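You operate a simulated robot arm through the tools that you are given. There is no shell and no other tool. Be economical: measure what you need, move in short steps, check, and stop when the job is done.

You run a simulated robot arm. Do the job below in one go: nothing can be reset, and whatever is moved stays where it is left.

JOB
Take the cream unit out of service: push its stop, key off and out, FAULT tag in its sleeve.
Fine: lay the key on the cabinet.

Only the result counts: the job must be done as asked and must still hold three seconds after the hand-in. Knocking over, shifting, dropping, spilling or breaking anything else fails it.

ROBOT AND FRAMES
A 6-joint arm with a two-finger parallel gripper on a trunk, on a base that drives. Base frame: it is fixed to the floor where the robot stands at the start and does not move with it; the origin is under the middle of the robot, x ahead of it, y to its left, z up. Readings come in mm, rad, newtons and seconds.
With the tool pointing down near the work surface it reaches from about 280 to 680 mm from the robot's upright axis, wherever it stands. Its first joint turns from -2.897 to 2.897 rad. Places, roughly: cream mobile unit [500, -800, 700]; cream plug [0, -1250, 750]; cream tube head [500, -600, 1100]; cream unit filter knob [300, -500, 800]; cream unit key switch [300, -400, 600]; cream unit length knob [400, -500, 900]; cream unit sleeve [100, -500, 600]; cream unit stop button [500, -300, 600]; cream unit tape measure [400, -700, 800]; cream unit tilt knob [200, -700, 1100]; cream unit width knob [500, -400, 900]; filter plate [-750, -1500, 1000]; grey plug [-250, -1250, 750]; key [-500, -1500, 1000]; ruled plate [-500, -1500, 750]; socket switch four [0, -1500, 1200]. Payload 4.1 kg.
The TCP is the grasp point between the finger pads, 23 mm short of the fingertips. In the tool frame z runs along the fingers and y along their closing line. The gripper opens to 94 mm. The fingers are 38 mm wide and 10 mm thick; the gripper's body (54 by 96 mm) begins 39 mm behind the TCP.
Orientation is that of the tool frame in the base frame, as [roll, pitch, yaw] about the fixed x, y, z axes, in that order (R = Rz(yaw) Ry(pitch) Rx(roll)). With the fingers straight down and closing along the base's y, the tool's x points along the base's -x, its y along +y and its z along -z.

CONTROLS
- The arm moves only by the tool send_rows. Its argument "series" is one flat list of numbers, 7 for each row, row after row: the shift along the base's x, y, z in units of 400 mm (1.0 is 400 mm), then the turn, a rotation vector about the base's x, y, z in units of 120 degrees (1.0 is 120 degrees), then the closure, from 0 (fully open) to 1 (shut). In form: [dx, dy, dz, wx, wy, wz, gripper, dx, dy, dz, wx, wy, wz, gripper, ...]. A call has 1 to 20 rows; each row is the pose to reach, as a shift and turn from the pose commanded when the call began. A call with a number of a shift or a turn outside -1 to 1 is refused whole. Rows are played at 5 a second. More than 50 mm and 0.15 rad between two rows, or a gripper value outside its range, and nothing of the call is played. A pose out of reach is approached as far as the arm can. The call stops where the force on the tool passes 50 N (or 10 N more than at its start, if that is more) or the arm is blocked; 0.2 s more then pass. The fingers move at their own pace (about 45 mm/s each) and stop on an object; they squeeze with about 35 N. The grip force told is the motor's: it shows also when the fingers shut on nothing. Time passes only in rows, and 0.2 s behind the last, so rows that repeat a pose let the fingers close. It gives the time, the measured TCP pose, the force on the tool (base axes), the opening and the grip force at its end, in the units of the frame above (readings bear some noise), with the torque about the TCP (base axes, N m) and any sound that the robot's microphone picked up, and new pictures: "views" is both (left out), scene, wrist or none.
- Cameras (640 x 400 px; columns grow to the right, rows downward): "scene" is now at [-16.9, 95.6, 1386.8]; the picture's right is [-0.85, -0.52, 0.00], its down [-0.39, 0.64, -0.66] and it looks along [0.34, -0.56, -0.75] (base axes); focal length 262 px, centre (320, 200). "wrist" rides on the gripper at [86, 16, -74] in the tool frame; the picture's right is [-0.18, 0.98, 0.00], its down [-0.58, -0.11, -0.81] and it looks along [-0.79, -0.15, 0.59] (tool axes); focal length 243 px, centre (320, 200). There is no depth. A picture from a camera that has moved, and an enlarged one, comes with that camera's place and axes in the base frame and with its lens. The place of the scene camera against the robot may be out by one fixed shift of up to 12 mm in any direction.
- raise_lower(by): slides the trunk up (or, below 0, down) by that many mm; the arm and the scene camera ride with it, the base frame stays. It gives what a move gives, with no picture.
- roll_base(legs): drives the robot by 1 to 6 legs, each [ahead, turn to the left] in mm and rad, along the robot's own axes; the way and the turn of a leg run together, so that a leg with both is an arc; at most 1500 mm and 3.142 rad a leg. The arm and the cameras ride along, it lands a little off, and it stops where it bumps. It gives what a move gives, and a new picture of the scene camera.
- pan_tilt(pan, tilt): turns the head with the scene camera to pan (to the left, within 2.705 rad either way) and tilt (down, from -0.506 to 1.204), counted from straight ahead of the robot. It gives what a move gives, and a new picture of the scene camera.
- zoom(camera, box): a new picture of the part [left, top, right, bottom] of that camera's present view, enlarged. No time passes.
- hand_in(): hands the job in; it is judged then, once.

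Go step by step. Nothing tells you exact positions but the pictures and the camera data: compare them with the known pose of the tool, close in by small moves and look again before you grip or let go. The budget is 120 turns and 260 pictures, counting those below and the enlarged ones. Unless the task says otherwise, let go and move clear before handing in, and close with one line.

The tools are called after "Call:" as name(argument=value, ...) on one line, values as JSON. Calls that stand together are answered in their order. send_rows: Moves the arm, as the interface text tells. Its arguments: {"type":"object","properties":{"series":{"type":"array"},"views":{"type":"string","enum":["both","scene","wrist","none"]}},"required":["series"]} The other tools are called the same way: raise_lower (by) slides the trunk up or down; roll_base (legs) drives the base; pan_tilt (pan, tilt) turns the head that bears the scene camera; zoom (camera, box) takes an enlarged picture of a part of a camera's view; hand_in () hands the job in.

At the start:

```text
time: 0.0
ee_pos: [456.8, -192.3, 874.9]
tcp_rot: [-3.141, 0.0, 3.141]
ft_force: [0.0, -0.4, 0.2]
ft_torque: [0.02, 0.01, 0.01]
opening: 94.0
finger_force: 0.0
trunk travel left (down, up): [-350.0, 240.0]
robot x, y, heading: [-0.0, 1.3, -0.003]
head pan, tilt: [-1.023, 0.85]
```

scene: 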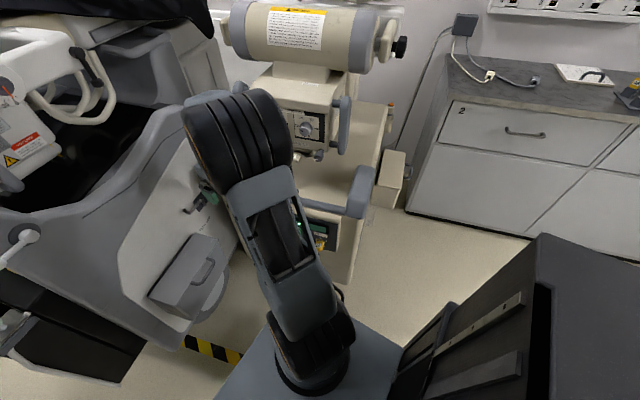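
wrist: 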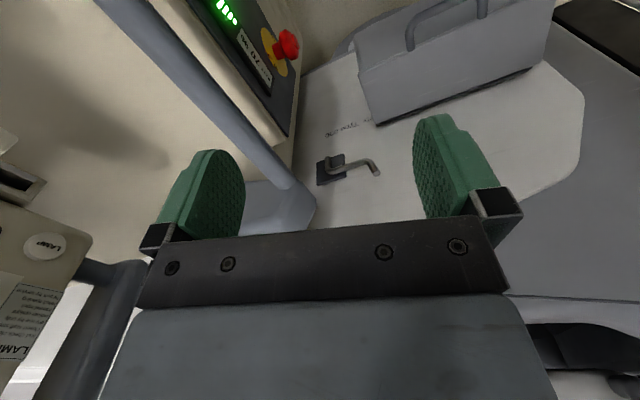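

I see the cream mobile unit ahead right, with a red stop button on its lower panel visible in the wrist view. I'll look more closely at the unit, and around the room.

Call:
zoom(camera="wrist", box=[140, 0, 340, 125])

Call:
zoom(camera="scene", box=[220, 80, 420, 280])

Call:
pan_tilt(pan=-1.7, tilt=0.5)

```text
3.20 times, centred on (240, 62) of wrist
camera zoom: at [369.4, -176.9, 947.5], right [0.18, 0.98, 0.0], down [0.58, -0.11, 0.81], along [0.79, -0.15, -0.59], focal length 776 px, centre (576, 640)
```

zoom: 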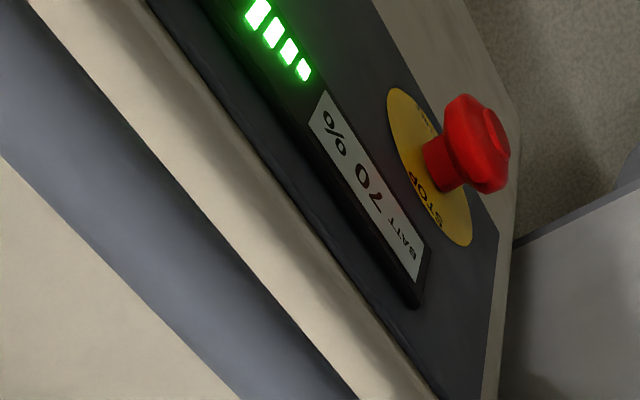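

```text
2.00 times, centred on (320, 180) of scene
camera zoom: at [-16.9, 95.6, 1386.8], right [-0.85, -0.52, 0.0], down [-0.39, 0.64, -0.66], along [0.34, -0.56, -0.75], focal length 524 px, centre (320, 240)
```

zoom: 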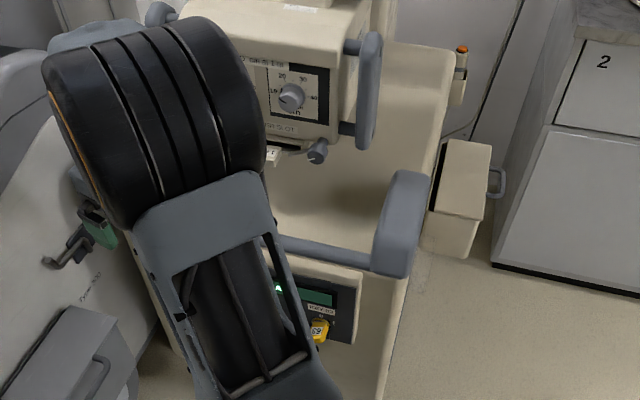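

```text
time: 1.1
ee_pos: [456.9, -194.9, 874.3]
tcp_rot: [-3.141, 0.0, -3.141]
ft_force: [-0.1, 0.7, 0.6]
ft_torque: [-0.01, 0.03, 0.02]
opening: 94.1
finger_force: 0.1
trunk travel left (down, up): [-350.0, 240.0]
robot x, y, heading: [-4.5, -2.6, 0.001]
head pan, tilt: [-1.7, 0.499]
camera scene: at [-69.3, 72.0, 1416.8], right [-0.99, 0.13, 0.0], down [0.06, 0.48, -0.88], along [-0.11, -0.87, -0.48], focal length 262 px, centre (320, 200)
```

scene: 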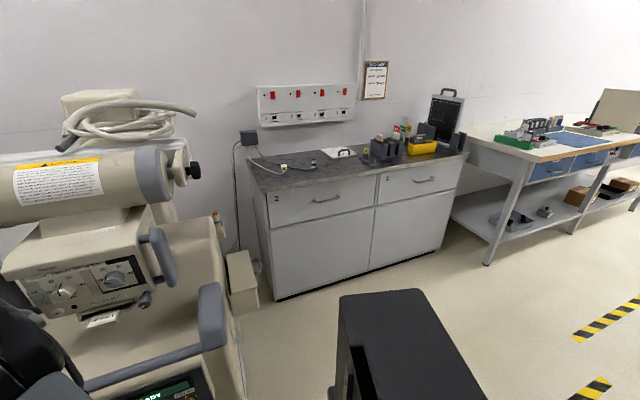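

The cabinet stands along the back wall, with a notice above it. I'll zoom on the cabinet top and the notice.

Call:
zoom(camera="scene", box=[240, 60, 480, 210])

Call:
zoom(camera="scene", box=[355, 55, 395, 105])

Call:
zoom(camera="scene", box=[0, 200, 260, 400])

Call:
zoom(camera="scene", box=[350, 110, 480, 180])

```text
2.67 times, centred on (360, 135) of scene
camera zoom: at [-69.3, 72.0, 1416.8], right [-0.99, 0.13, 0.0], down [0.06, 0.48, -0.88], along [-0.11, -0.87, -0.48], focal length 698 px, centre (213, 373)
```

zoom: 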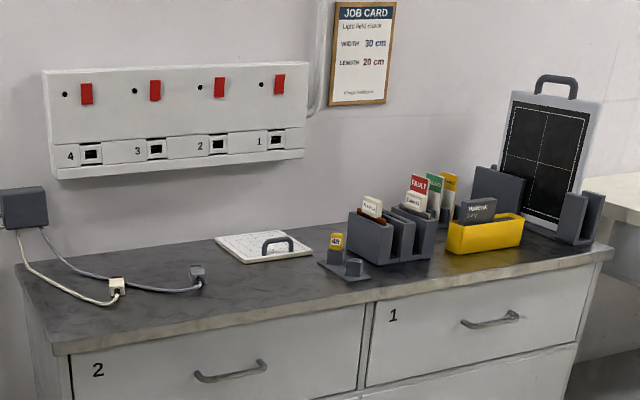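

```text
8.00 times, centred on (375, 80) of scene
camera zoom: at [-69.3, 72.0, 1416.8], right [-0.99, 0.13, 0.0], down [0.06, 0.48, -0.88], along [-0.11, -0.87, -0.48], focal length 2095 px, centre (-120, 1160)
```

zoom: 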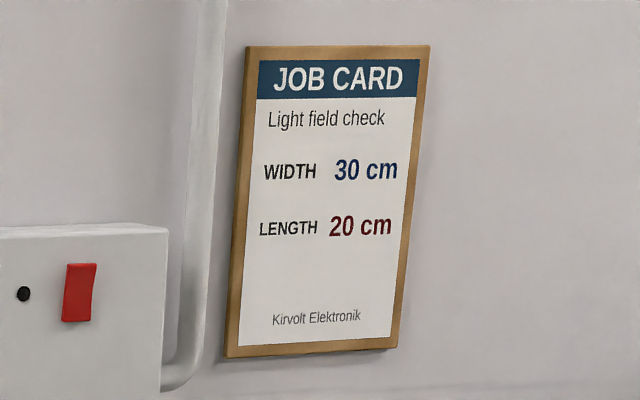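

```text
2.00 times, centred on (130, 300) of scene
camera zoom: at [-69.3, 72.0, 1416.8], right [-0.99, 0.13, 0.0], down [0.06, 0.48, -0.88], along [-0.11, -0.87, -0.48], focal length 524 px, centre (700, 0)
```

zoom: 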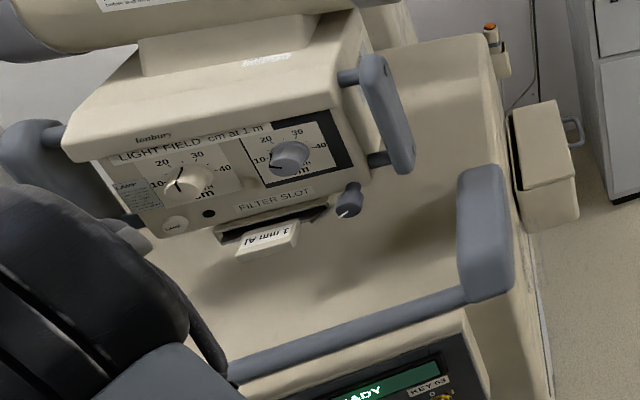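

```text
4.92 times, centred on (415, 145) of scene
camera zoom: at [-69.3, 72.0, 1416.8], right [-0.99, 0.13, 0.0], down [0.06, 0.48, -0.88], along [-0.11, -0.87, -0.48], focal length 1289 px, centre (-148, 471)
```

zoom: 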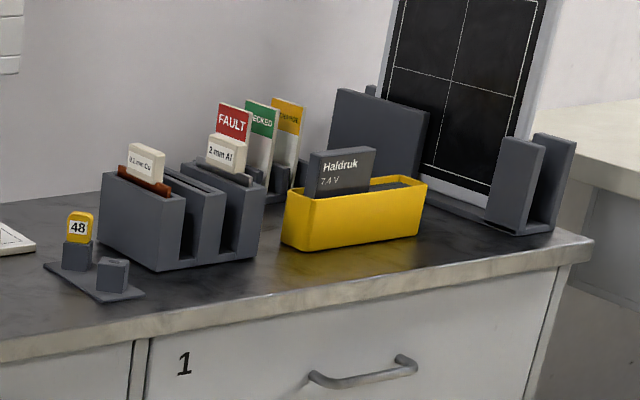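

The cream unit's key is labelled 63 or 53, and the tags stand in a rack on the cabinet. I need the arm out of the way to see the panel, so first I'll check what lies ahead and to the left.

Call:
pan_tilt(pan=0.0, tilt=0.7)

```text
time: 2.8
ee_pos: [457.8, -192.7, 874.4]
tcp_rot: [-3.141, 0.001, -3.141]
ft_force: [0.6, -0.3, -0.9]
ft_torque: [0.01, 0.03, 0.02]
opening: 94.1
finger_force: 0.0
trunk travel left (down, up): [-350.0, 240.0]
robot x, y, heading: [-1.0, -4.9, 0.002]
head pan, tilt: [0.0, 0.7]
camera scene: at [27.3, 162.2, 1399.1], right [0.0, -1.0, 0.0], down [-0.64, 0.0, -0.77], along [0.77, 0.0, -0.64], focal length 262 px, centre (320, 200)
```

scene: 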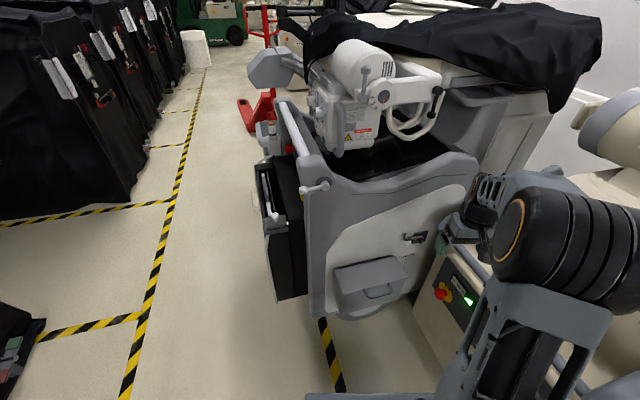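

The area to the front-left is clear. I'll swing the arm left and look at the panel.

Call:
send_rows(series=[0, 0.1, 0.02, 0, 0, 0, 0, 0, 0.2, 0.04, 0, 0, 0, 0, -0.05, 0.3, 0.06, 0, 0, 0, 0, -0.1, 0.4, 0.08, 0, 0, 0, 0, -0.12, 0.5, 0.1, 0, 0, 0, 0, -0.15, 0.6, 0.1, 0, 0, 0, 0, -0.15, 0.7, 0.1, 0, 0, 0, 0, -0.15, 0.8, 0.1, 0, 0, 0, 0, -0.15, 0.9, 0.1, 0, 0, 0, 0, -0.15, 1.0, 0.1, 0, 0, 0, 0], views="none")

Call:
pan_tilt(pan=-1.1, tilt=0.9)

```text
time: 5.0
ee_pos: [397.2, 206.1, 915.0]
tcp_rot: [-3.141, 0.0, 3.141]
ft_force: [0.1, -0.4, 0.0]
ft_torque: [0.0, 0.03, 0.01]
opening: 94.0
finger_force: 0.1
trunk travel left (down, up): [-350.0, 240.0]
robot x, y, heading: [0.7, 2.3, -0.001]
head pan, tilt: [0.0, 0.7]
```

```text
time: 6.3
ee_pos: [396.9, 205.8, 915.5]
tcp_rot: [3.141, 0.001, 3.14]
ft_force: [-0.3, -0.1, -0.5]
ft_torque: [0.03, 0.01, -0.02]
opening: 93.9
finger_force: 0.0
trunk travel left (down, up): [-350.0, 240.0]
robot x, y, heading: [0.9, 2.0, -0.005]
head pan, tilt: [-1.1, 0.901]
camera scene: at [-23.3, 95.1, 1382.9], right [-0.89, -0.45, 0.0], down [-0.36, 0.7, -0.62], along [0.28, -0.55, -0.78], focal length 262 px, centre (320, 200)
```

scene: 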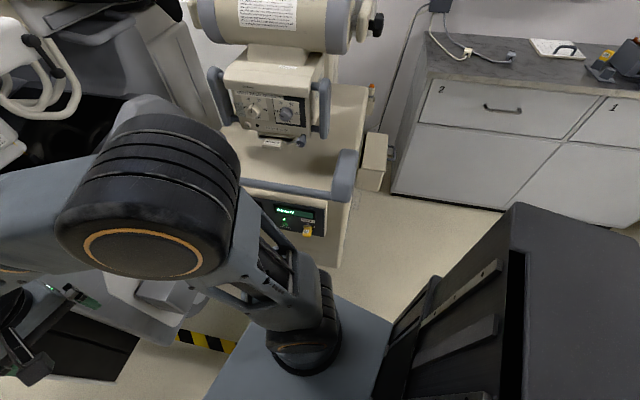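

Call:
zoom(camera="scene", box=[230, 150, 370, 270])

Call:
zoom(camera="scene", box=[205, 40, 405, 200])

```text
3.33 times, centred on (300, 210) of scene
camera zoom: at [-23.3, 95.1, 1382.9], right [-0.89, -0.45, 0.0], down [-0.36, 0.7, -0.62], along [0.28, -0.55, -0.78], focal length 873 px, centre (387, 167)
```

zoom: 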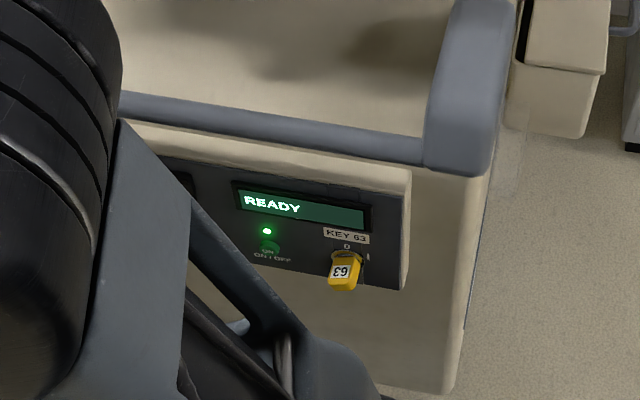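

```text
2.50 times, centred on (305, 120) of scene
camera zoom: at [-23.3, 95.1, 1382.9], right [-0.89, -0.45, 0.0], down [-0.36, 0.7, -0.62], along [0.28, -0.55, -0.78], focal length 655 px, centre (358, 400)
```

zoom: 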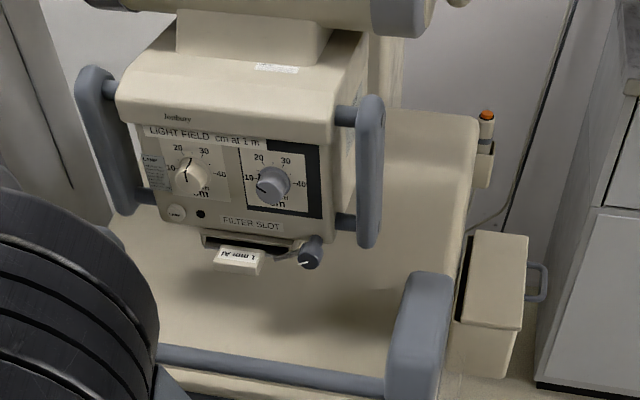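

The key sits at the right of the panel with the label "KEY 63". I'll bring the wrist round to point at the panel (-y) with the wrist camera above, keeping a stand-off.

Call:
send_rows(series=[-0.007, -0.045, -0.021, -0.036, 0.036, 0.036, 0, -0.015, -0.089, -0.042, -0.072, 0.072, 0.072, 0, -0.022, -0.134, -0.063, -0.108, 0.108, 0.108, 0, -0.029, -0.179, -0.084, -0.144, 0.144, 0.144, 0, -0.037, -0.223, -0.105, -0.18, 0.18, 0.18, 0, -0.044, -0.268, -0.127, -0.216, 0.216, 0.216, 0, -0.051, -0.313, -0.148, -0.253, 0.253, 0.253, 0, -0.059, -0.358, -0.169, -0.289, 0.289, 0.289, 0, -0.066, -0.402, -0.19, -0.325, 0.325, 0.325, 0, -0.073, -0.447, -0.211, -0.361, 0.361, 0.361, 0, -0.081, -0.492, -0.232, -0.397, 0.397, 0.397, 0, -0.088, -0.536, -0.253, -0.433, 0.433, 0.433, 0, -0.095, -0.581, -0.274, -0.469, 0.469, 0.469, 0, -0.103, -0.626, -0.295, -0.505, 0.505, 0.505, 0, -0.11, -0.67, -0.316, -0.541, 0.541, 0.541, 0, -0.1175, -0.715, -0.3375, -0.577, 0.577, 0.577, 0])

```text
time: 9.7
ee_pos: [351.0, -79.8, 778.8]
tcp_rot: [0.13, -1.571, 1.443]
ft_force: [1.0, -0.5, -0.3]
ft_torque: [-0.01, 0.0, -0.02]
opening: 93.8
finger_force: 0.0
trunk travel left (down, up): [-350.0, 240.0]
robot x, y, heading: [2.5, 3.7, -0.006]
head pan, tilt: [-1.1, 0.901]
camera scene: at [-23.4, 95.2, 1383.0], right [-0.89, -0.45, 0.0], down [-0.36, 0.7, -0.62], along [0.28, -0.55, -0.78], focal length 262 px, centre (320, 200)
camera wrist: at [333.2, -4.6, 863.9], right [-0.98, 0.0, -0.18], down [0.11, 0.81, -0.58], along [0.15, -0.59, -0.79], focal length 243 px, centre (320, 200)
```

scene: 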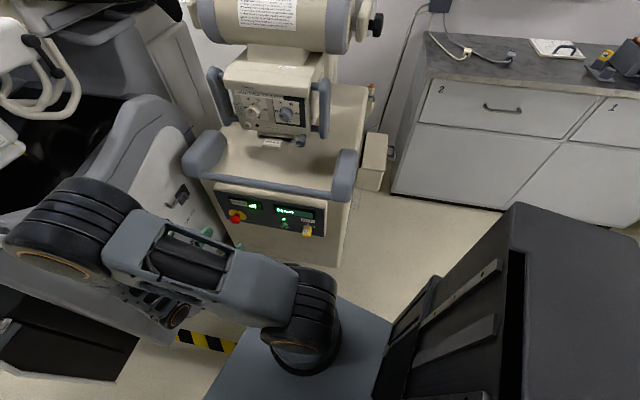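
wrist: 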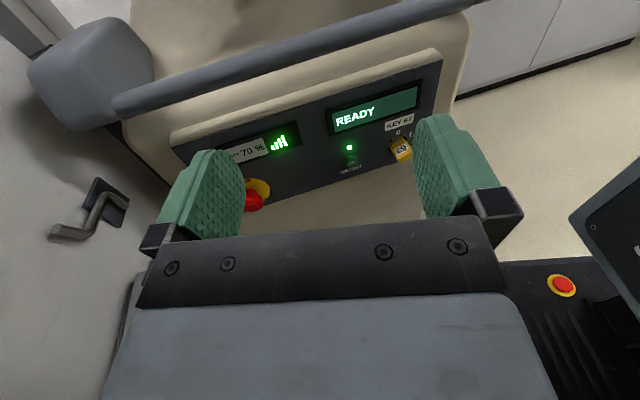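

The whole panel is visible now. I'll zoom in on both cameras to triangulate the stop and the key.

Call:
zoom(camera="scene", box=[200, 170, 340, 257])

Call:
zoom(camera="wrist", box=[300, 60, 460, 160])

Call:
zoom(camera="wrist", box=[160, 110, 320, 210])

```text
4.57 times, centred on (270, 214) of scene
camera zoom: at [-23.4, 95.2, 1383.0], right [-0.89, -0.45, 0.0], down [-0.36, 0.7, -0.62], along [0.28, -0.55, -0.78], focal length 1197 px, centre (549, 138)
```

zoom: 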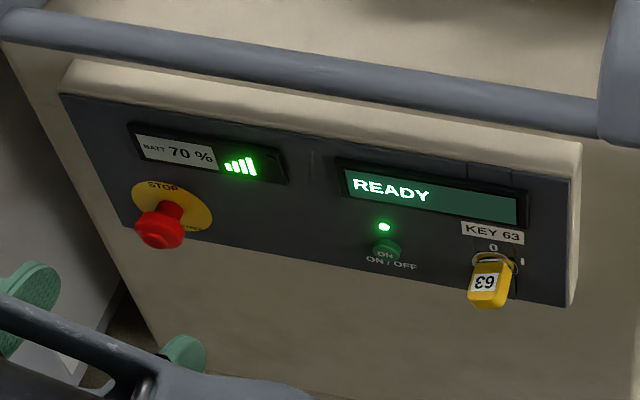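

```text
4.00 times, centred on (380, 110) of wrist
camera zoom: at [333.2, -4.6, 863.9], right [-0.98, 0.0, -0.18], down [0.11, 0.81, -0.58], along [0.15, -0.59, -0.79], focal length 970 px, centre (80, 560)
```

zoom: 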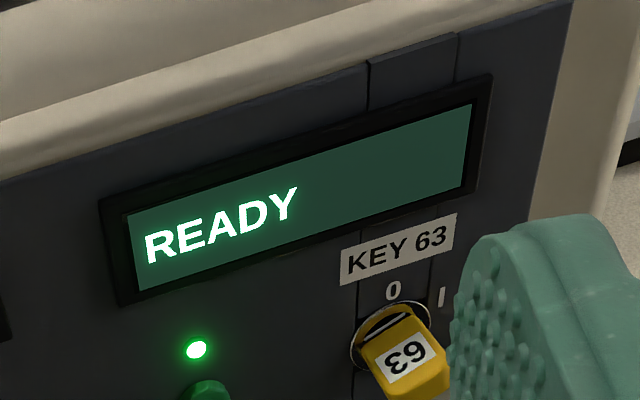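

```text
4.00 times, centred on (240, 160) of wrist
camera zoom: at [333.2, -4.6, 863.9], right [-0.98, 0.0, -0.18], down [0.11, 0.81, -0.58], along [0.15, -0.59, -0.79], focal length 970 px, centre (640, 360)
```

zoom: 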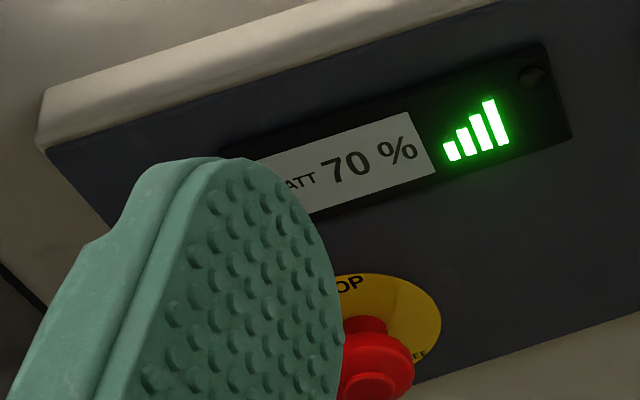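

The panel is turned about 15° about z. I put the stop cap near (509,-253,558) and the key bow near (247,-330,557), with the bow lying flat at "I". I'll shut the fingers, turn 15° and come nearer to the stop for a better fix.

Call:
send_rows(series=[0.05, 0.0, -0.1, 0, 0, 0.04, 1, 0.1, -0.01, -0.2, 0, 0, 0.08, 1, 0.15, -0.03, -0.3, 0, 0, 0.1267, 1, 0.2, -0.05, -0.4, 0, 0, 0.1267, 1, 0.24, -0.07, -0.45, 0, 0, 0.1267, 1, 0.24, -0.07, -0.45, 0, 0, 0.1267, 1])

```text
time: 11.1
ee_pos: [446.3, -108.6, 598.3]
tcp_rot: [-2.593, -1.569, -1.854]
ft_force: [-1.1, -0.2, -0.1]
ft_torque: [-0.03, 0.0, 0.0]
opening: 0.0
finger_force: 33.4
trunk travel left (down, up): [-350.0, 240.0]
robot x, y, heading: [-1.3, 0.2, -0.001]
head pan, tilt: [-1.1, 0.901]
camera scene: at [-23.2, 95.0, 1382.9], right [-0.89, -0.45, 0.0], down [-0.36, 0.7, -0.62], along [0.28, -0.55, -0.78], focal length 262 px, centre (320, 200)
camera wrist: at [410.1, -40.4, 683.9], right [-0.95, -0.26, -0.18], down [-0.11, 0.81, -0.58], along [0.3, -0.53, -0.79], focal length 243 px, centre (320, 200)
```

scene: 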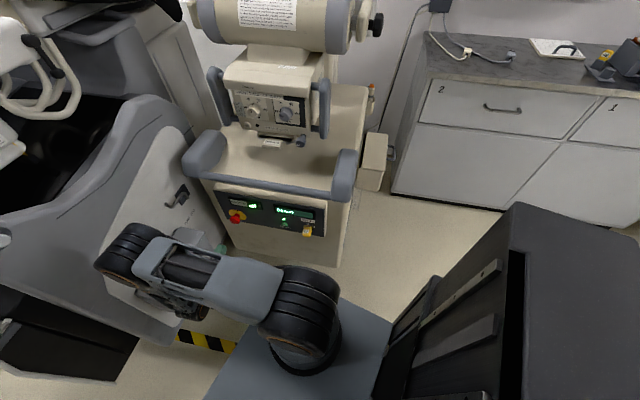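
wrist: 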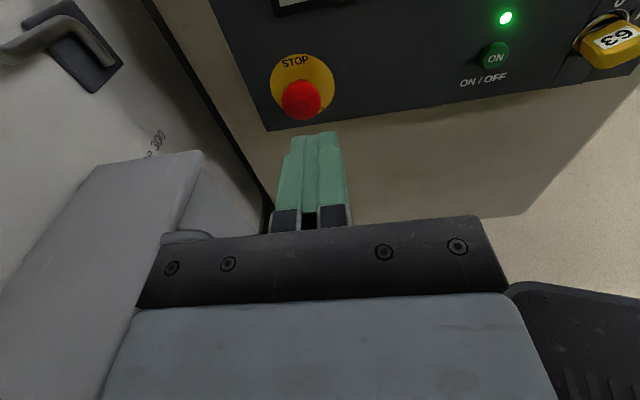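

The stop fix agrees at about (512,-253,551). I'll line the shut fingertips up 40 mm in front of it.

Call:
send_rows(series=[0.06, -0.05, -0.05, 0, 0, 0, 1, 0.124, -0.12, -0.1, 0, 0, 0, 1, 0.124, -0.208, -0.118, 0, 0, 0, 1])

```text
time: 11.7
ee_pos: [473.4, -153.6, 555.6]
tcp_rot: [1.713, -1.539, 0.113]
ft_force: [-20.8, -6.6, -0.7]
ft_torque: [0.05, -0.23, 1.99]
opening: 0.2
finger_force: 35.3
trunk travel left (down, up): [-350.0, 240.0]
robot x, y, heading: [1.3, -2.1, 0.003]
head pan, tilt: [-1.1, 0.901]
stopped in row 3: the force on the tool passed its limit at 152 N (the readings are from after the stop); the commanded pose is now the measured one
camera scene: at [-27.7, 95.1, 1382.9], right [-0.89, -0.45, 0.0], down [-0.36, 0.7, -0.62], along [0.28, -0.55, -0.78], focal length 262 px, centre (320, 200)
camera wrist: at [441.6, -84.5, 641.4], right [-0.96, -0.25, -0.15], down [-0.11, 0.81, -0.58], along [0.27, -0.54, -0.8], focal length 243 px, centre (320, 200)
```

scene: 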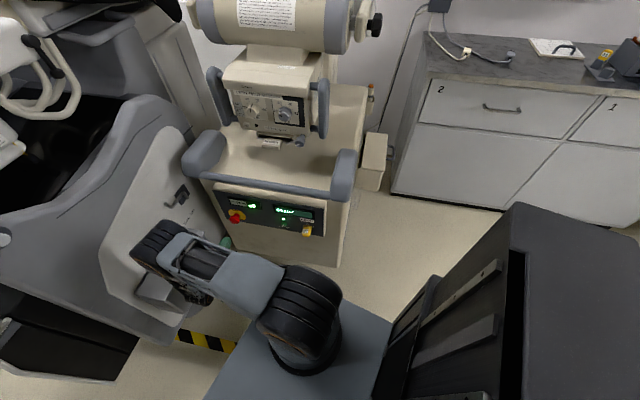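
wrist: 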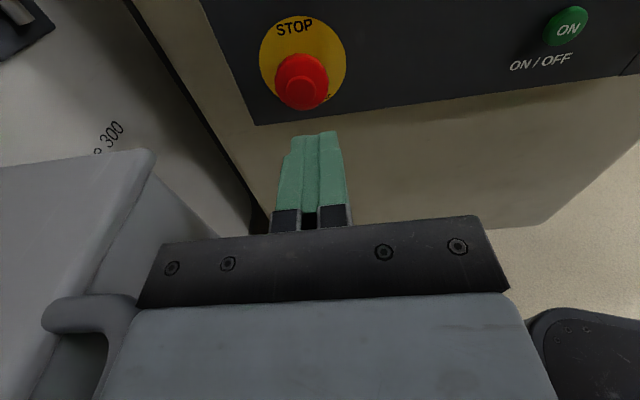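

The gripper's side touched the handle of the grey unit's box, about 90 mm behind the fingertips. I'll back off to -x, check nothing moved, and then come in at a larger yaw that keeps clear of the handle.

Call:
send_rows(series=[-0.05, 0, 0, 0, 0, 0, 1, -0.12, 0.03, 0.0, 0, 0, 0, 1, -0.2, 0.05, 0.1, 0, 0, 0, 1])

Call:
zoom(camera="scene", box=[100, 150, 340, 320])

```text
refused: row 3 steps farther than a row can; nothing moved
```

```text
2.35 times, centred on (220, 235) of scene
camera zoom: at [-27.7, 95.1, 1382.9], right [-0.89, -0.45, 0.0], down [-0.36, 0.7, -0.62], along [0.28, -0.55, -0.78], focal length 616 px, centre (555, 118)
```

zoom: 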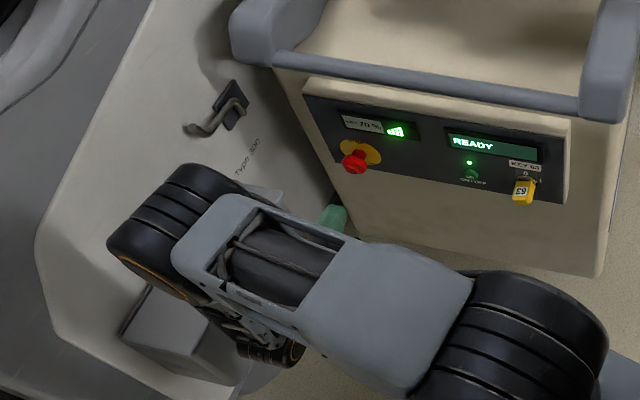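

Call:
send_rows(series=[-0.05, 0, 0, 0, 0, 0, 1, -0.12, 0.01, 0.03, 0, 0, 0, 1, -0.18, 0.03, 0.1, 0, 0, 0, 1, -0.22, 0.05, 0.18, 0, 0, 0, 1])

```text
time: 12.7
ee_pos: [390.1, -131.8, 628.7]
tcp_rot: [1.707, -1.543, 0.123]
ft_force: [0.4, 0.9, -0.3]
ft_torque: [0.01, 0.03, -0.04]
opening: 0.0
finger_force: 35.0
trunk travel left (down, up): [-350.0, 240.0]
robot x, y, heading: [-3.9, 0.7, 0.0]
head pan, tilt: [-1.1, 0.901]
camera scene: at [-24.9, 95.0, 1382.9], right [-0.89, -0.46, 0.0], down [-0.36, 0.7, -0.62], along [0.28, -0.55, -0.78], focal length 262 px, centre (320, 200)
camera wrist: at [357.6, -63.4, 713.5], right [-0.95, -0.25, -0.16], down [-0.12, 0.81, -0.58], along [0.27, -0.54, -0.8], focal length 243 px, centre (320, 200)
```

scene: 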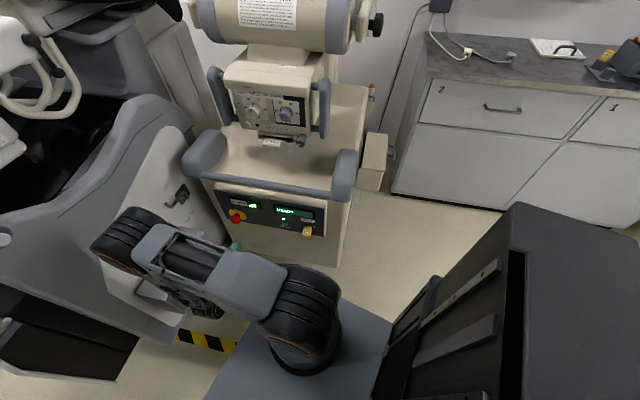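
wrist: 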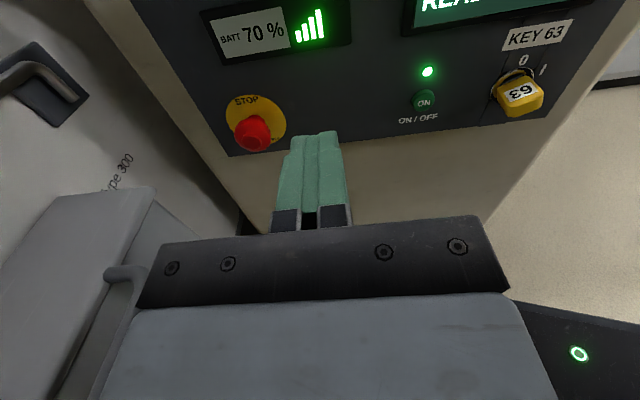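

The grey unit looks unmoved. I'll yaw the tool another 30° so the gripper body stays on the -x side, then check.

Call:
send_rows(series=[0.0, 0, 0, 0, 0, 0.0625, 1, 0.03, -0.02, -0.03, 0, 0, 0.125, 1, 0.08, -0.04, -0.07, 0, 0, 0.1875, 1, 0.12, -0.06, -0.11, 0, 0, 0.25, 1, 0.15, -0.08, -0.16, 0, 0, 0.25, 1])

```text
time: 13.9
ee_pos: [450.8, -164.8, 566.4]
tcp_rot: [1.704, -1.542, 0.652]
ft_force: [0.2, -0.7, 0.1]
ft_torque: [0.0, 0.03, 0.02]
opening: 0.1
finger_force: 35.3
trunk travel left (down, up): [-350.0, 240.0]
robot x, y, heading: [-1.1, 0.5, 0.004]
head pan, tilt: [-1.1, 0.901]
camera scene: at [-25.2, 95.0, 1383.0], right [-0.89, -0.46, 0.0], down [-0.36, 0.7, -0.62], along [0.28, -0.55, -0.78], focal length 262 px, centre (320, 200)
camera wrist: at [387.5, -121.3, 650.3], right [-0.7, -0.7, -0.16], down [-0.5, 0.64, -0.58], along [0.51, -0.33, -0.8], focal length 243 px, centre (320, 200)
```

scene: 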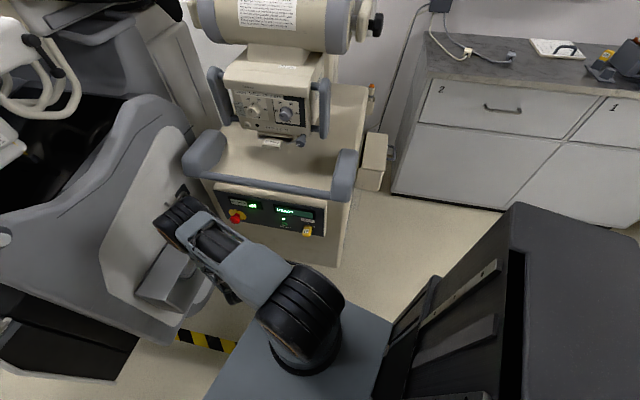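
wrist: 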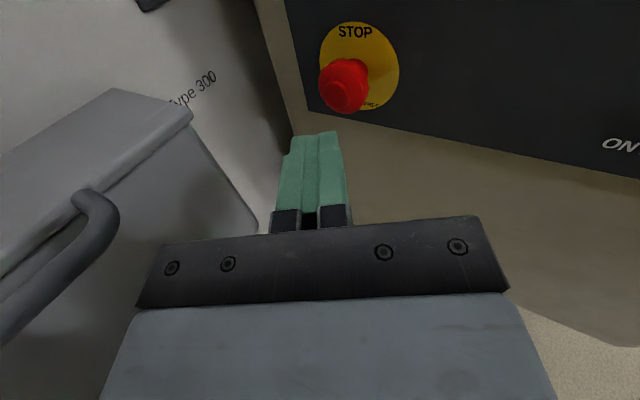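

I have a clear line to the cap, taken to be near (514,-253,549). I'll align and press along the panel normal in small steps.

Call:
send_rows(series=[0.04, -0.04, -0.02, 0, 0, 0, 1, 0.085, -0.0825, -0.0425, 0, 0, 0, 1, 0.0955, -0.121, -0.0425, 0, 0, 0, 1, 0.1007, -0.1404, -0.0425, 0, 0, 0, 1])

```text
time: 14.9
ee_pos: [490.4, -221.1, 547.8]
tcp_rot: [1.714, -1.544, 0.638]
ft_force: [0.1, 0.0, 0.1]
ft_torque: [0.0, 0.01, 0.02]
opening: 0.1
finger_force: 34.8
trunk travel left (down, up): [-350.0, 240.0]
robot x, y, heading: [-4.2, -1.9, 0.001]
head pan, tilt: [-1.1, 0.901]
camera scene: at [-25.0, 95.0, 1382.9], right [-0.89, -0.46, 0.0], down [-0.36, 0.7, -0.62], along [0.28, -0.55, -0.78], focal length 262 px, centre (320, 200)
camera wrist: at [427.2, -177.6, 632.7], right [-0.7, -0.7, -0.16], down [-0.5, 0.64, -0.58], along [0.5, -0.33, -0.8], focal length 243 px, centre (320, 200)
```

scene: 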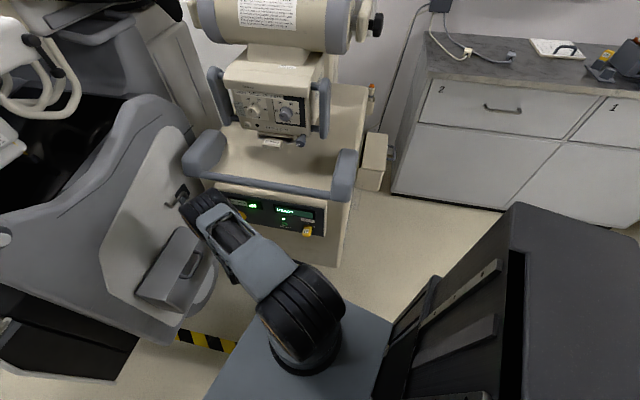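
wrist: 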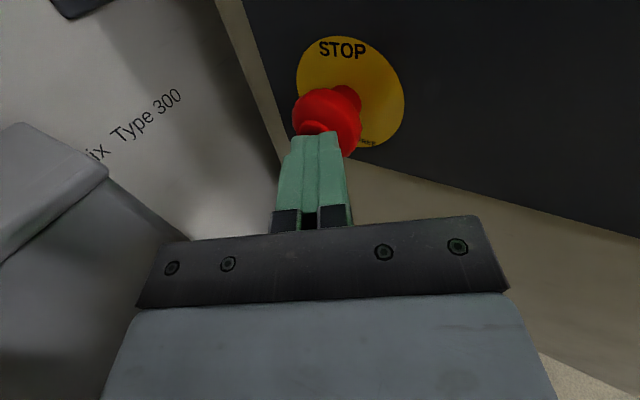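

The tip is about to touch the cap. I'll press on along the normal in 4 mm steps.

Call:
send_rows(series=[0.0026, -0.00965, 0, 0, 0, 0, 1, 0.0052, -0.0193, 0, 0, 0, 0, 1, 0.0079, -0.029, 0, 0, 0, 0, 1, 0.0105, -0.0386, 0, 0, 0, 0, 1, 0.0131, -0.0483, 0, 0, 0, 0, 1, 0.0157, -0.0579, 0, 0, 0, 0, 1, 0.0183, -0.0676, 0, 0, 0, 0, 1])

```text
time: 16.0
ee_pos: [492.4, -229.5, 547.3]
tcp_rot: [1.744, -1.537, 0.622]
ft_force: [-17.6, 24.6, 14.3]
ft_torque: [-0.31, -0.21, -0.12]
opening: 0.0
finger_force: 34.8
trunk travel left (down, up): [-350.0, 240.0]
robot x, y, heading: [-1.4, -0.1, 0.005]
head pan, tilt: [-1.1, 0.901]
heard: click
stopped in row 5: the force on the tool passed its limit at 55 N (the readings are from after the stop); the commanded pose is now the measured one
camera scene: at [-28.8, 96.9, 1383.0], right [-0.89, -0.46, 0.0], down [-0.36, 0.69, -0.62], along [0.29, -0.55, -0.78], focal length 262 px, centre (320, 200)
camera wrist: at [429.3, -186.6, 632.4], right [-0.69, -0.7, -0.15], down [-0.51, 0.63, -0.58], along [0.5, -0.32, -0.8], focal length 243 px, centre (320, 200)
```

scene: 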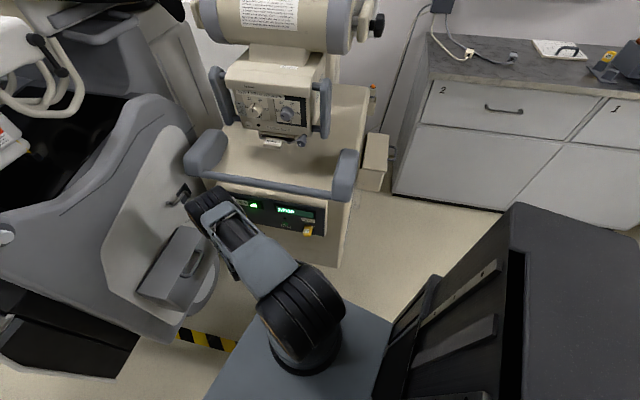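
wrist: 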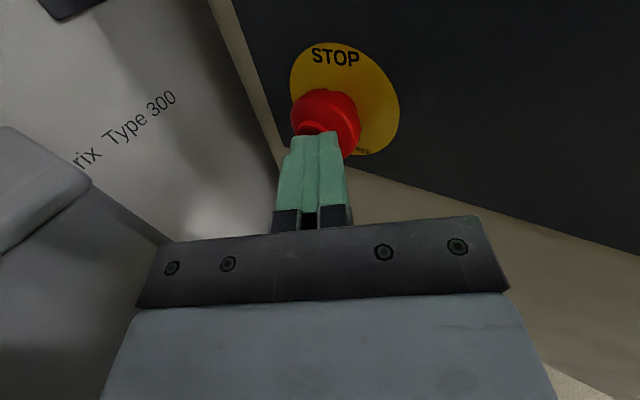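

A click was heard and the button is pressed in. I'll back off along the normal, swing to -x, and check the display.

Call:
send_rows(series=[-0.02, 0.08, 0, 0, 0, 0, 1, -0.06, 0.17, 0.02, 0, 0, 0, 1, -0.15, 0.21, 0.08, 0, 0, -0.0625, 1, -0.25, 0.24, 0.14, 0, 0, -0.125, 1, -0.34, 0.27, 0.2, 0, 0, -0.1875, 1, -0.41, 0.29, 0.28, 0, 0, -0.25, 0.5, -0.45, 0.29, 0.36, 0, 0, -0.25, 0])

Call:
zoom(camera="scene", box=[200, 170, 340, 257])

Call:
zoom(camera="wrist", box=[160, 0, 480, 200])

```text
time: 17.6
ee_pos: [312.9, -114.8, 689.1]
tcp_rot: [1.844, -1.54, -0.008]
ft_force: [0.7, 0.4, -0.3]
ft_torque: [-0.03, -0.03, -0.03]
opening: 49.9
finger_force: 0.1
trunk travel left (down, up): [-350.0, 240.0]
robot x, y, heading: [-0.8, 0.7, 0.009]
head pan, tilt: [-1.1, 0.901]
camera scene: at [-25.7, 95.1, 1382.9], right [-0.89, -0.46, 0.0], down [-0.36, 0.7, -0.62], along [0.29, -0.55, -0.78], focal length 262 px, centre (320, 200)
camera wrist: at [279.0, -47.6, 775.0], right [-0.95, -0.26, -0.15], down [-0.12, 0.81, -0.58], along [0.27, -0.53, -0.8], focal length 243 px, centre (320, 200)
```

scene: 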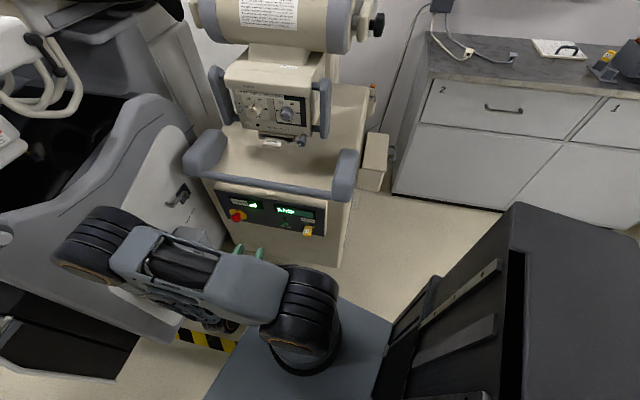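
wrist: 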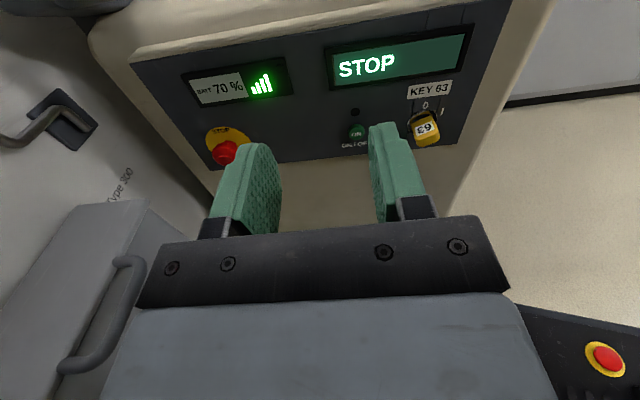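

```text
4.57 times, centred on (270, 214) of scene
camera zoom: at [-25.7, 95.1, 1382.9], right [-0.89, -0.46, 0.0], down [-0.36, 0.7, -0.62], along [0.29, -0.55, -0.78], focal length 1197 px, centre (549, 138)
```

zoom: 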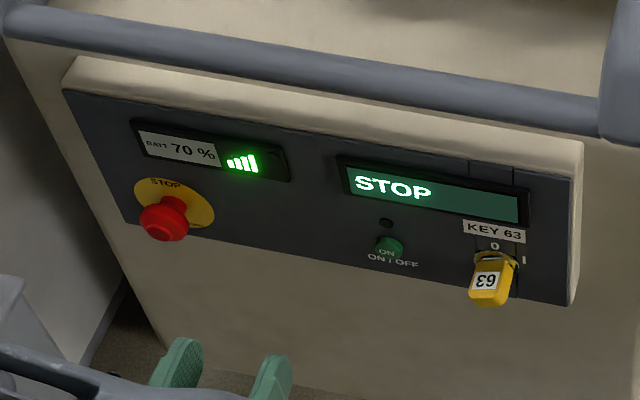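

```text
2.00 times, centred on (320, 100) of wrist
camera zoom: at [279.0, -47.6, 775.0], right [-0.95, -0.26, -0.15], down [-0.12, 0.81, -0.58], along [0.27, -0.53, -0.8], focal length 485 px, centre (320, 400)
```

zoom: 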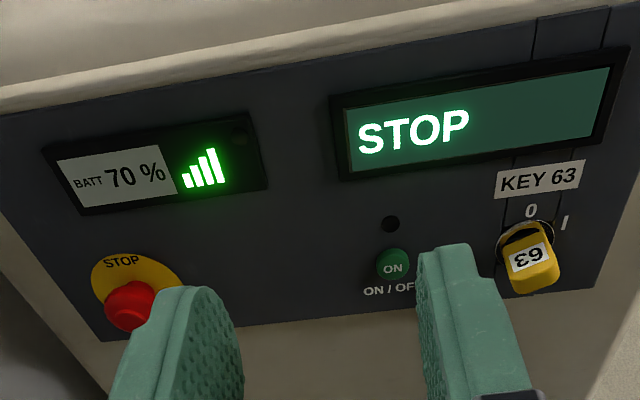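

The display now reads STOP. Before the key, I want the robot further back (-x) so the arm can reach the key squarely, so I'll look at the floor behind first.

Call:
pan_tilt(pan=-2.5, tilt=0.7)

Call:
pan_tilt(pan=2.5, tilt=0.7)

```text
time: 19.1
ee_pos: [313.0, -115.5, 689.8]
tcp_rot: [1.836, -1.54, 0.001]
ft_force: [0.3, 0.1, 0.4]
ft_torque: [0.01, 0.03, 0.01]
opening: 93.8
finger_force: 0.1
trunk travel left (down, up): [-350.0, 240.0]
robot x, y, heading: [-2.6, -1.1, 0.011]
head pan, tilt: [-2.499, 0.7]
camera scene: at [-128.3, 110.7, 1399.1], right [-0.6, 0.8, 0.0], down [0.51, 0.39, -0.76], along [-0.61, -0.46, -0.64], focal length 262 px, centre (320, 200)
```

scene: 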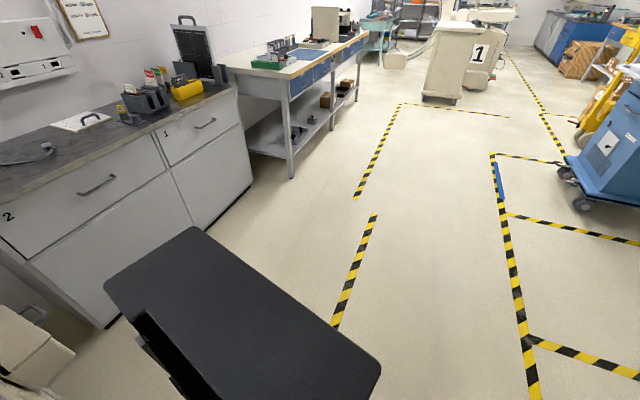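

```text
time: 23.0
ee_pos: [313.5, -115.4, 689.5]
tcp_rot: [1.836, -1.54, 0.002]
ft_force: [0.3, 1.0, 0.7]
ft_torque: [-0.01, -0.02, -0.05]
opening: 93.9
finger_force: 0.2
trunk travel left (down, up): [-350.0, 240.0]
robot x, y, heading: [-3.1, -1.9, 0.006]
head pan, tilt: [2.499, 0.7]
camera scene: at [-128.9, 212.5, 1399.1], right [0.59, 0.8, 0.0], down [0.52, -0.38, -0.76], along [-0.62, 0.45, -0.64], focal length 262 px, centre (320, 200)
```

scene: 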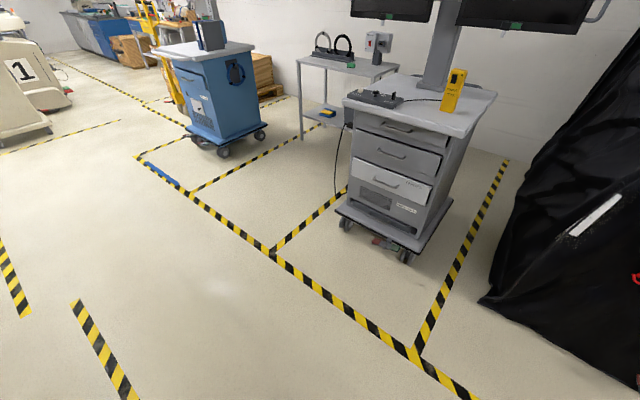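

Behind is clear, and the black box is the robot's own tower. I'll drive back 200 mm and look again at the panel.

Call:
roll_base(legs=[[-200, 0]])

Call:
pan_tilt(pan=-0.9, tilt=0.9)

```text
time: 24.6
ee_pos: [112.1, -117.6, 688.7]
tcp_rot: [1.836, -1.54, 0.0]
ft_force: [-1.0, 0.2, -0.1]
ft_torque: [-0.01, 0.01, -0.03]
opening: 93.9
finger_force: 0.1
trunk travel left (down, up): [-350.0, 240.0]
robot x, y, heading: [-201.4, -0.7, 0.007]
head pan, tilt: [2.499, 0.7]
camera scene: at [-329.6, 211.5, 1399.1], right [0.6, 0.8, 0.0], down [0.52, -0.38, -0.77], along [-0.61, 0.46, -0.64], focal length 262 px, centre (320, 200)
```

scene: 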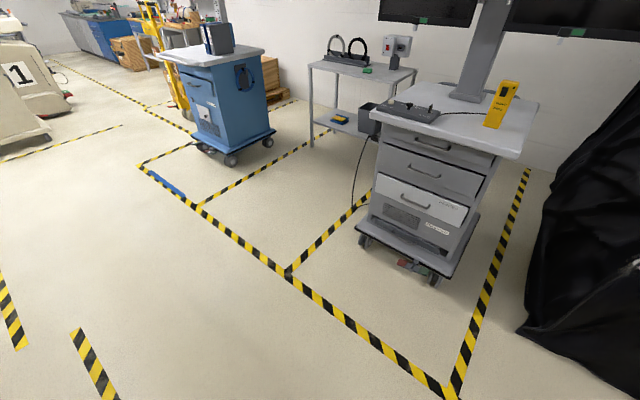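

```text
time: 27.5
ee_pos: [110.7, -117.5, 689.5]
tcp_rot: [1.836, -1.54, 0.001]
ft_force: [0.4, 0.3, 0.1]
ft_torque: [0.03, 0.0, -0.01]
opening: 93.8
finger_force: 0.1
trunk travel left (down, up): [-350.0, 240.0]
robot x, y, heading: [-208.1, -2.4, 0.007]
head pan, tilt: [-0.901, 0.901]
camera scene: at [-214.3, 102.0, 1382.9], right [-0.78, -0.63, 0.0], down [-0.49, 0.61, -0.62], along [0.39, -0.48, -0.78], focal length 262 px, centre (320, 200)
```

scene: 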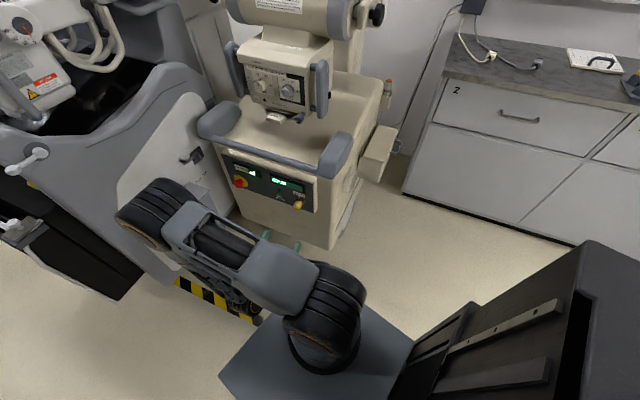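

There's plenty of room. I'll roll the tool a quarter turn (fingers closing vertically, camera on the right side) in front of the key with a stand-off.

Call:
send_rows(series=[0.022, -0.01, -0.027, 0.0167, -0.0614, 0, 0.4, 0.043, -0.02, -0.053, 0.0333, -0.1228, 0, 0.4, 0.065, -0.03, -0.08, 0.05, -0.1842, 0, 0.4, 0.087, -0.04, -0.107, 0.0667, -0.2457, 0, 0.4, 0.108, -0.05, -0.133, 0.0833, -0.3071, 0, 0.4, 0.13, -0.06, -0.16, 0.1, -0.3685, 0, 0.4, 0.152, -0.08, -0.187, 0.1167, -0.4299, 0, 0.4, 0.173, -0.1, -0.213, 0.1333, -0.4913, 0, 0.4, 0.195, -0.12, -0.24, 0.15, -0.5527, 0, 0.4, 0.217, -0.14, -0.267, 0.1667, -0.6142, 0, 0.4, 0.238, -0.16, -0.293, 0.1833, -0.6756, 0, 0.4, 0.26, -0.18, -0.32, 0.2, -0.737, 0, 0.4])

```text
time: 30.1
ee_pos: [216.4, -189.6, 560.0]
tcp_rot: [-1.57, -0.001, -2.87]
ft_force: [0.0, -0.7, -0.4]
ft_torque: [0.03, -0.02, -0.04]
opening: 56.4
finger_force: 0.0
trunk travel left (down, up): [-350.0, 240.0]
robot x, y, heading: [-204.1, 0.9, 0.003]
head pan, tilt: [-0.901, 0.901]
camera scene: at [-214.4, 102.0, 1383.0], right [-0.78, -0.62, 0.0], down [-0.49, 0.61, -0.62], along [0.39, -0.48, -0.78], focal length 262 px, centre (320, 200)
camera wrist: at [111.2, -141.3, 542.5], right [0.18, 0.05, -0.98], down [0.34, 0.93, 0.11], along [0.92, -0.36, 0.15], focal length 243 px, centre (320, 200)
```

scene: 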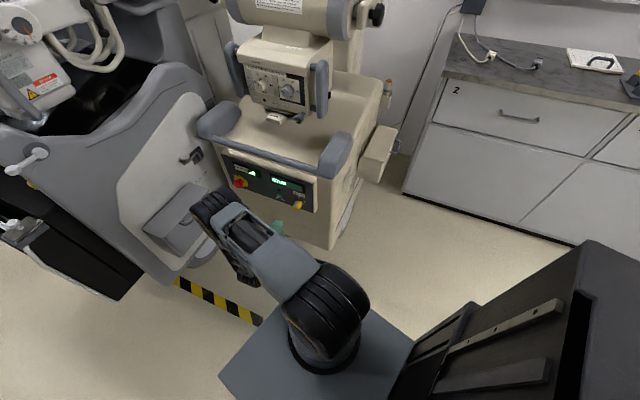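
wrist: 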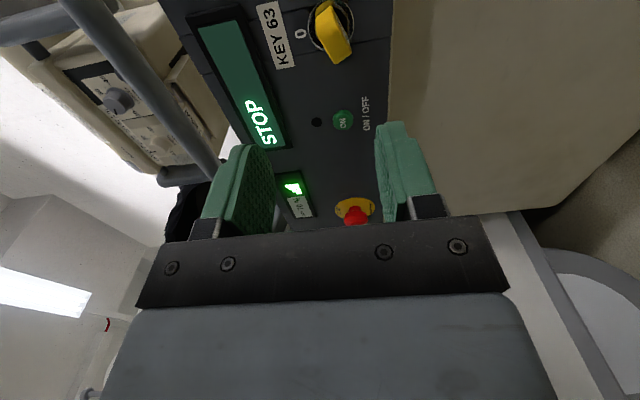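

Call:
zoom(camera="wrist", box=[240, 0, 400, 100])

```text
4.00 times, centred on (320, 50) of wrist
camera zoom: at [111.2, -141.3, 542.5], right [0.18, 0.05, -0.98], down [0.34, 0.93, 0.11], along [0.92, -0.36, 0.15], focal length 970 px, centre (320, 800)
```

zoom: 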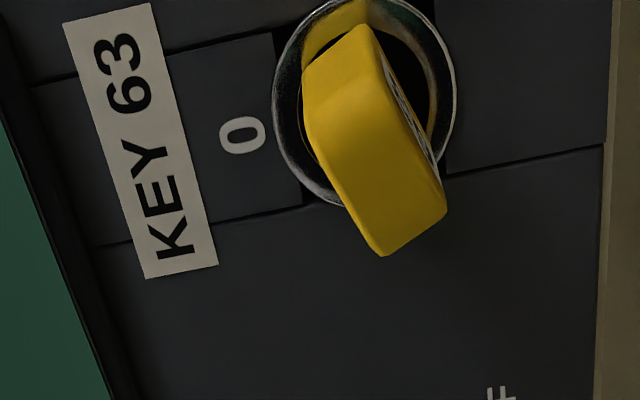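

The key bow is about 30 mm wide by 16 mm thick, lying flat, centred near (244.5,-330,547), and its switch ring is near (250,-349,550). I'll close in along the panel normal, stop 40 mm short and check.

Call:
send_rows(series=[0.001, -0.1035, -0.0325, 0, 0, 0, 0.4, 0.017, -0.164, -0.0325, 0, 0, 0, 0.4, 0.034, -0.2235, -0.0325, 0, 0, 0, 0.4], views="wrist")

Call:
zoom(camera="wrist", box=[200, 0, 440, 150])

Call:
zoom(camera="scene", box=[220, 140, 340, 240])

```text
time: 30.9
ee_pos: [229.2, -279.0, 548.5]
tcp_rot: [-1.572, -0.001, -2.866]
ft_force: [-0.3, -0.5, 0.6]
ft_torque: [0.01, -0.01, -0.01]
opening: 56.4
finger_force: 0.0
trunk travel left (down, up): [-350.0, 240.0]
robot x, y, heading: [-203.1, -0.7, 0.0]
head pan, tilt: [-0.901, 0.901]
camera wrist: at [124.9, -231.2, 530.0], right [0.18, 0.05, -0.98], down [0.34, 0.93, 0.11], along [0.92, -0.35, 0.15], focal length 243 px, centre (320, 200)
```

wrist: 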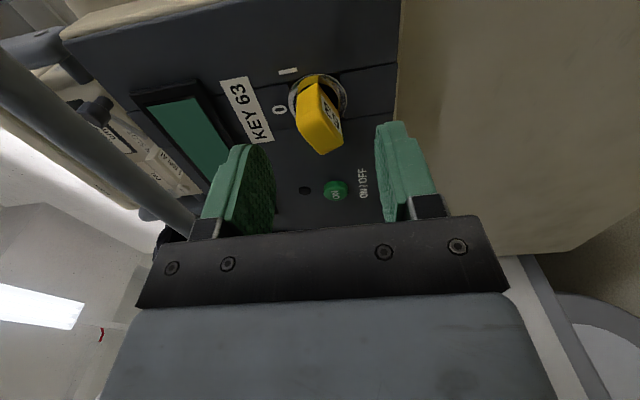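

```text
2.67 times, centred on (320, 75) of wrist
camera zoom: at [124.9, -231.2, 530.0], right [0.18, 0.05, -0.98], down [0.34, 0.93, 0.11], along [0.92, -0.35, 0.15], focal length 647 px, centre (320, 533)
```

zoom: 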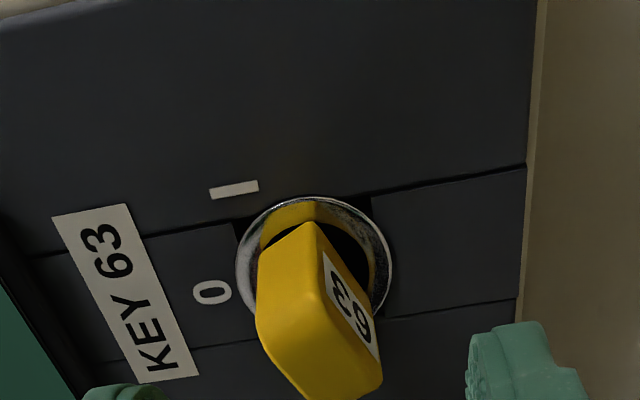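

```text
4.00 times, centred on (280, 190) of scene
camera zoom: at [-214.3, 102.0, 1382.9], right [-0.78, -0.62, 0.0], down [-0.49, 0.61, -0.62], along [0.39, -0.49, -0.78], focal length 1048 px, centre (480, 240)
```

zoom: 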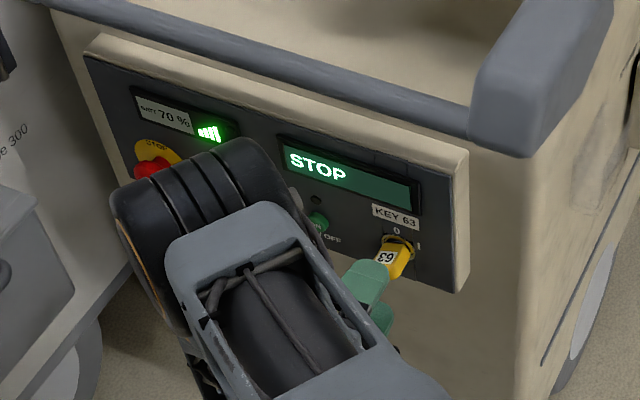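

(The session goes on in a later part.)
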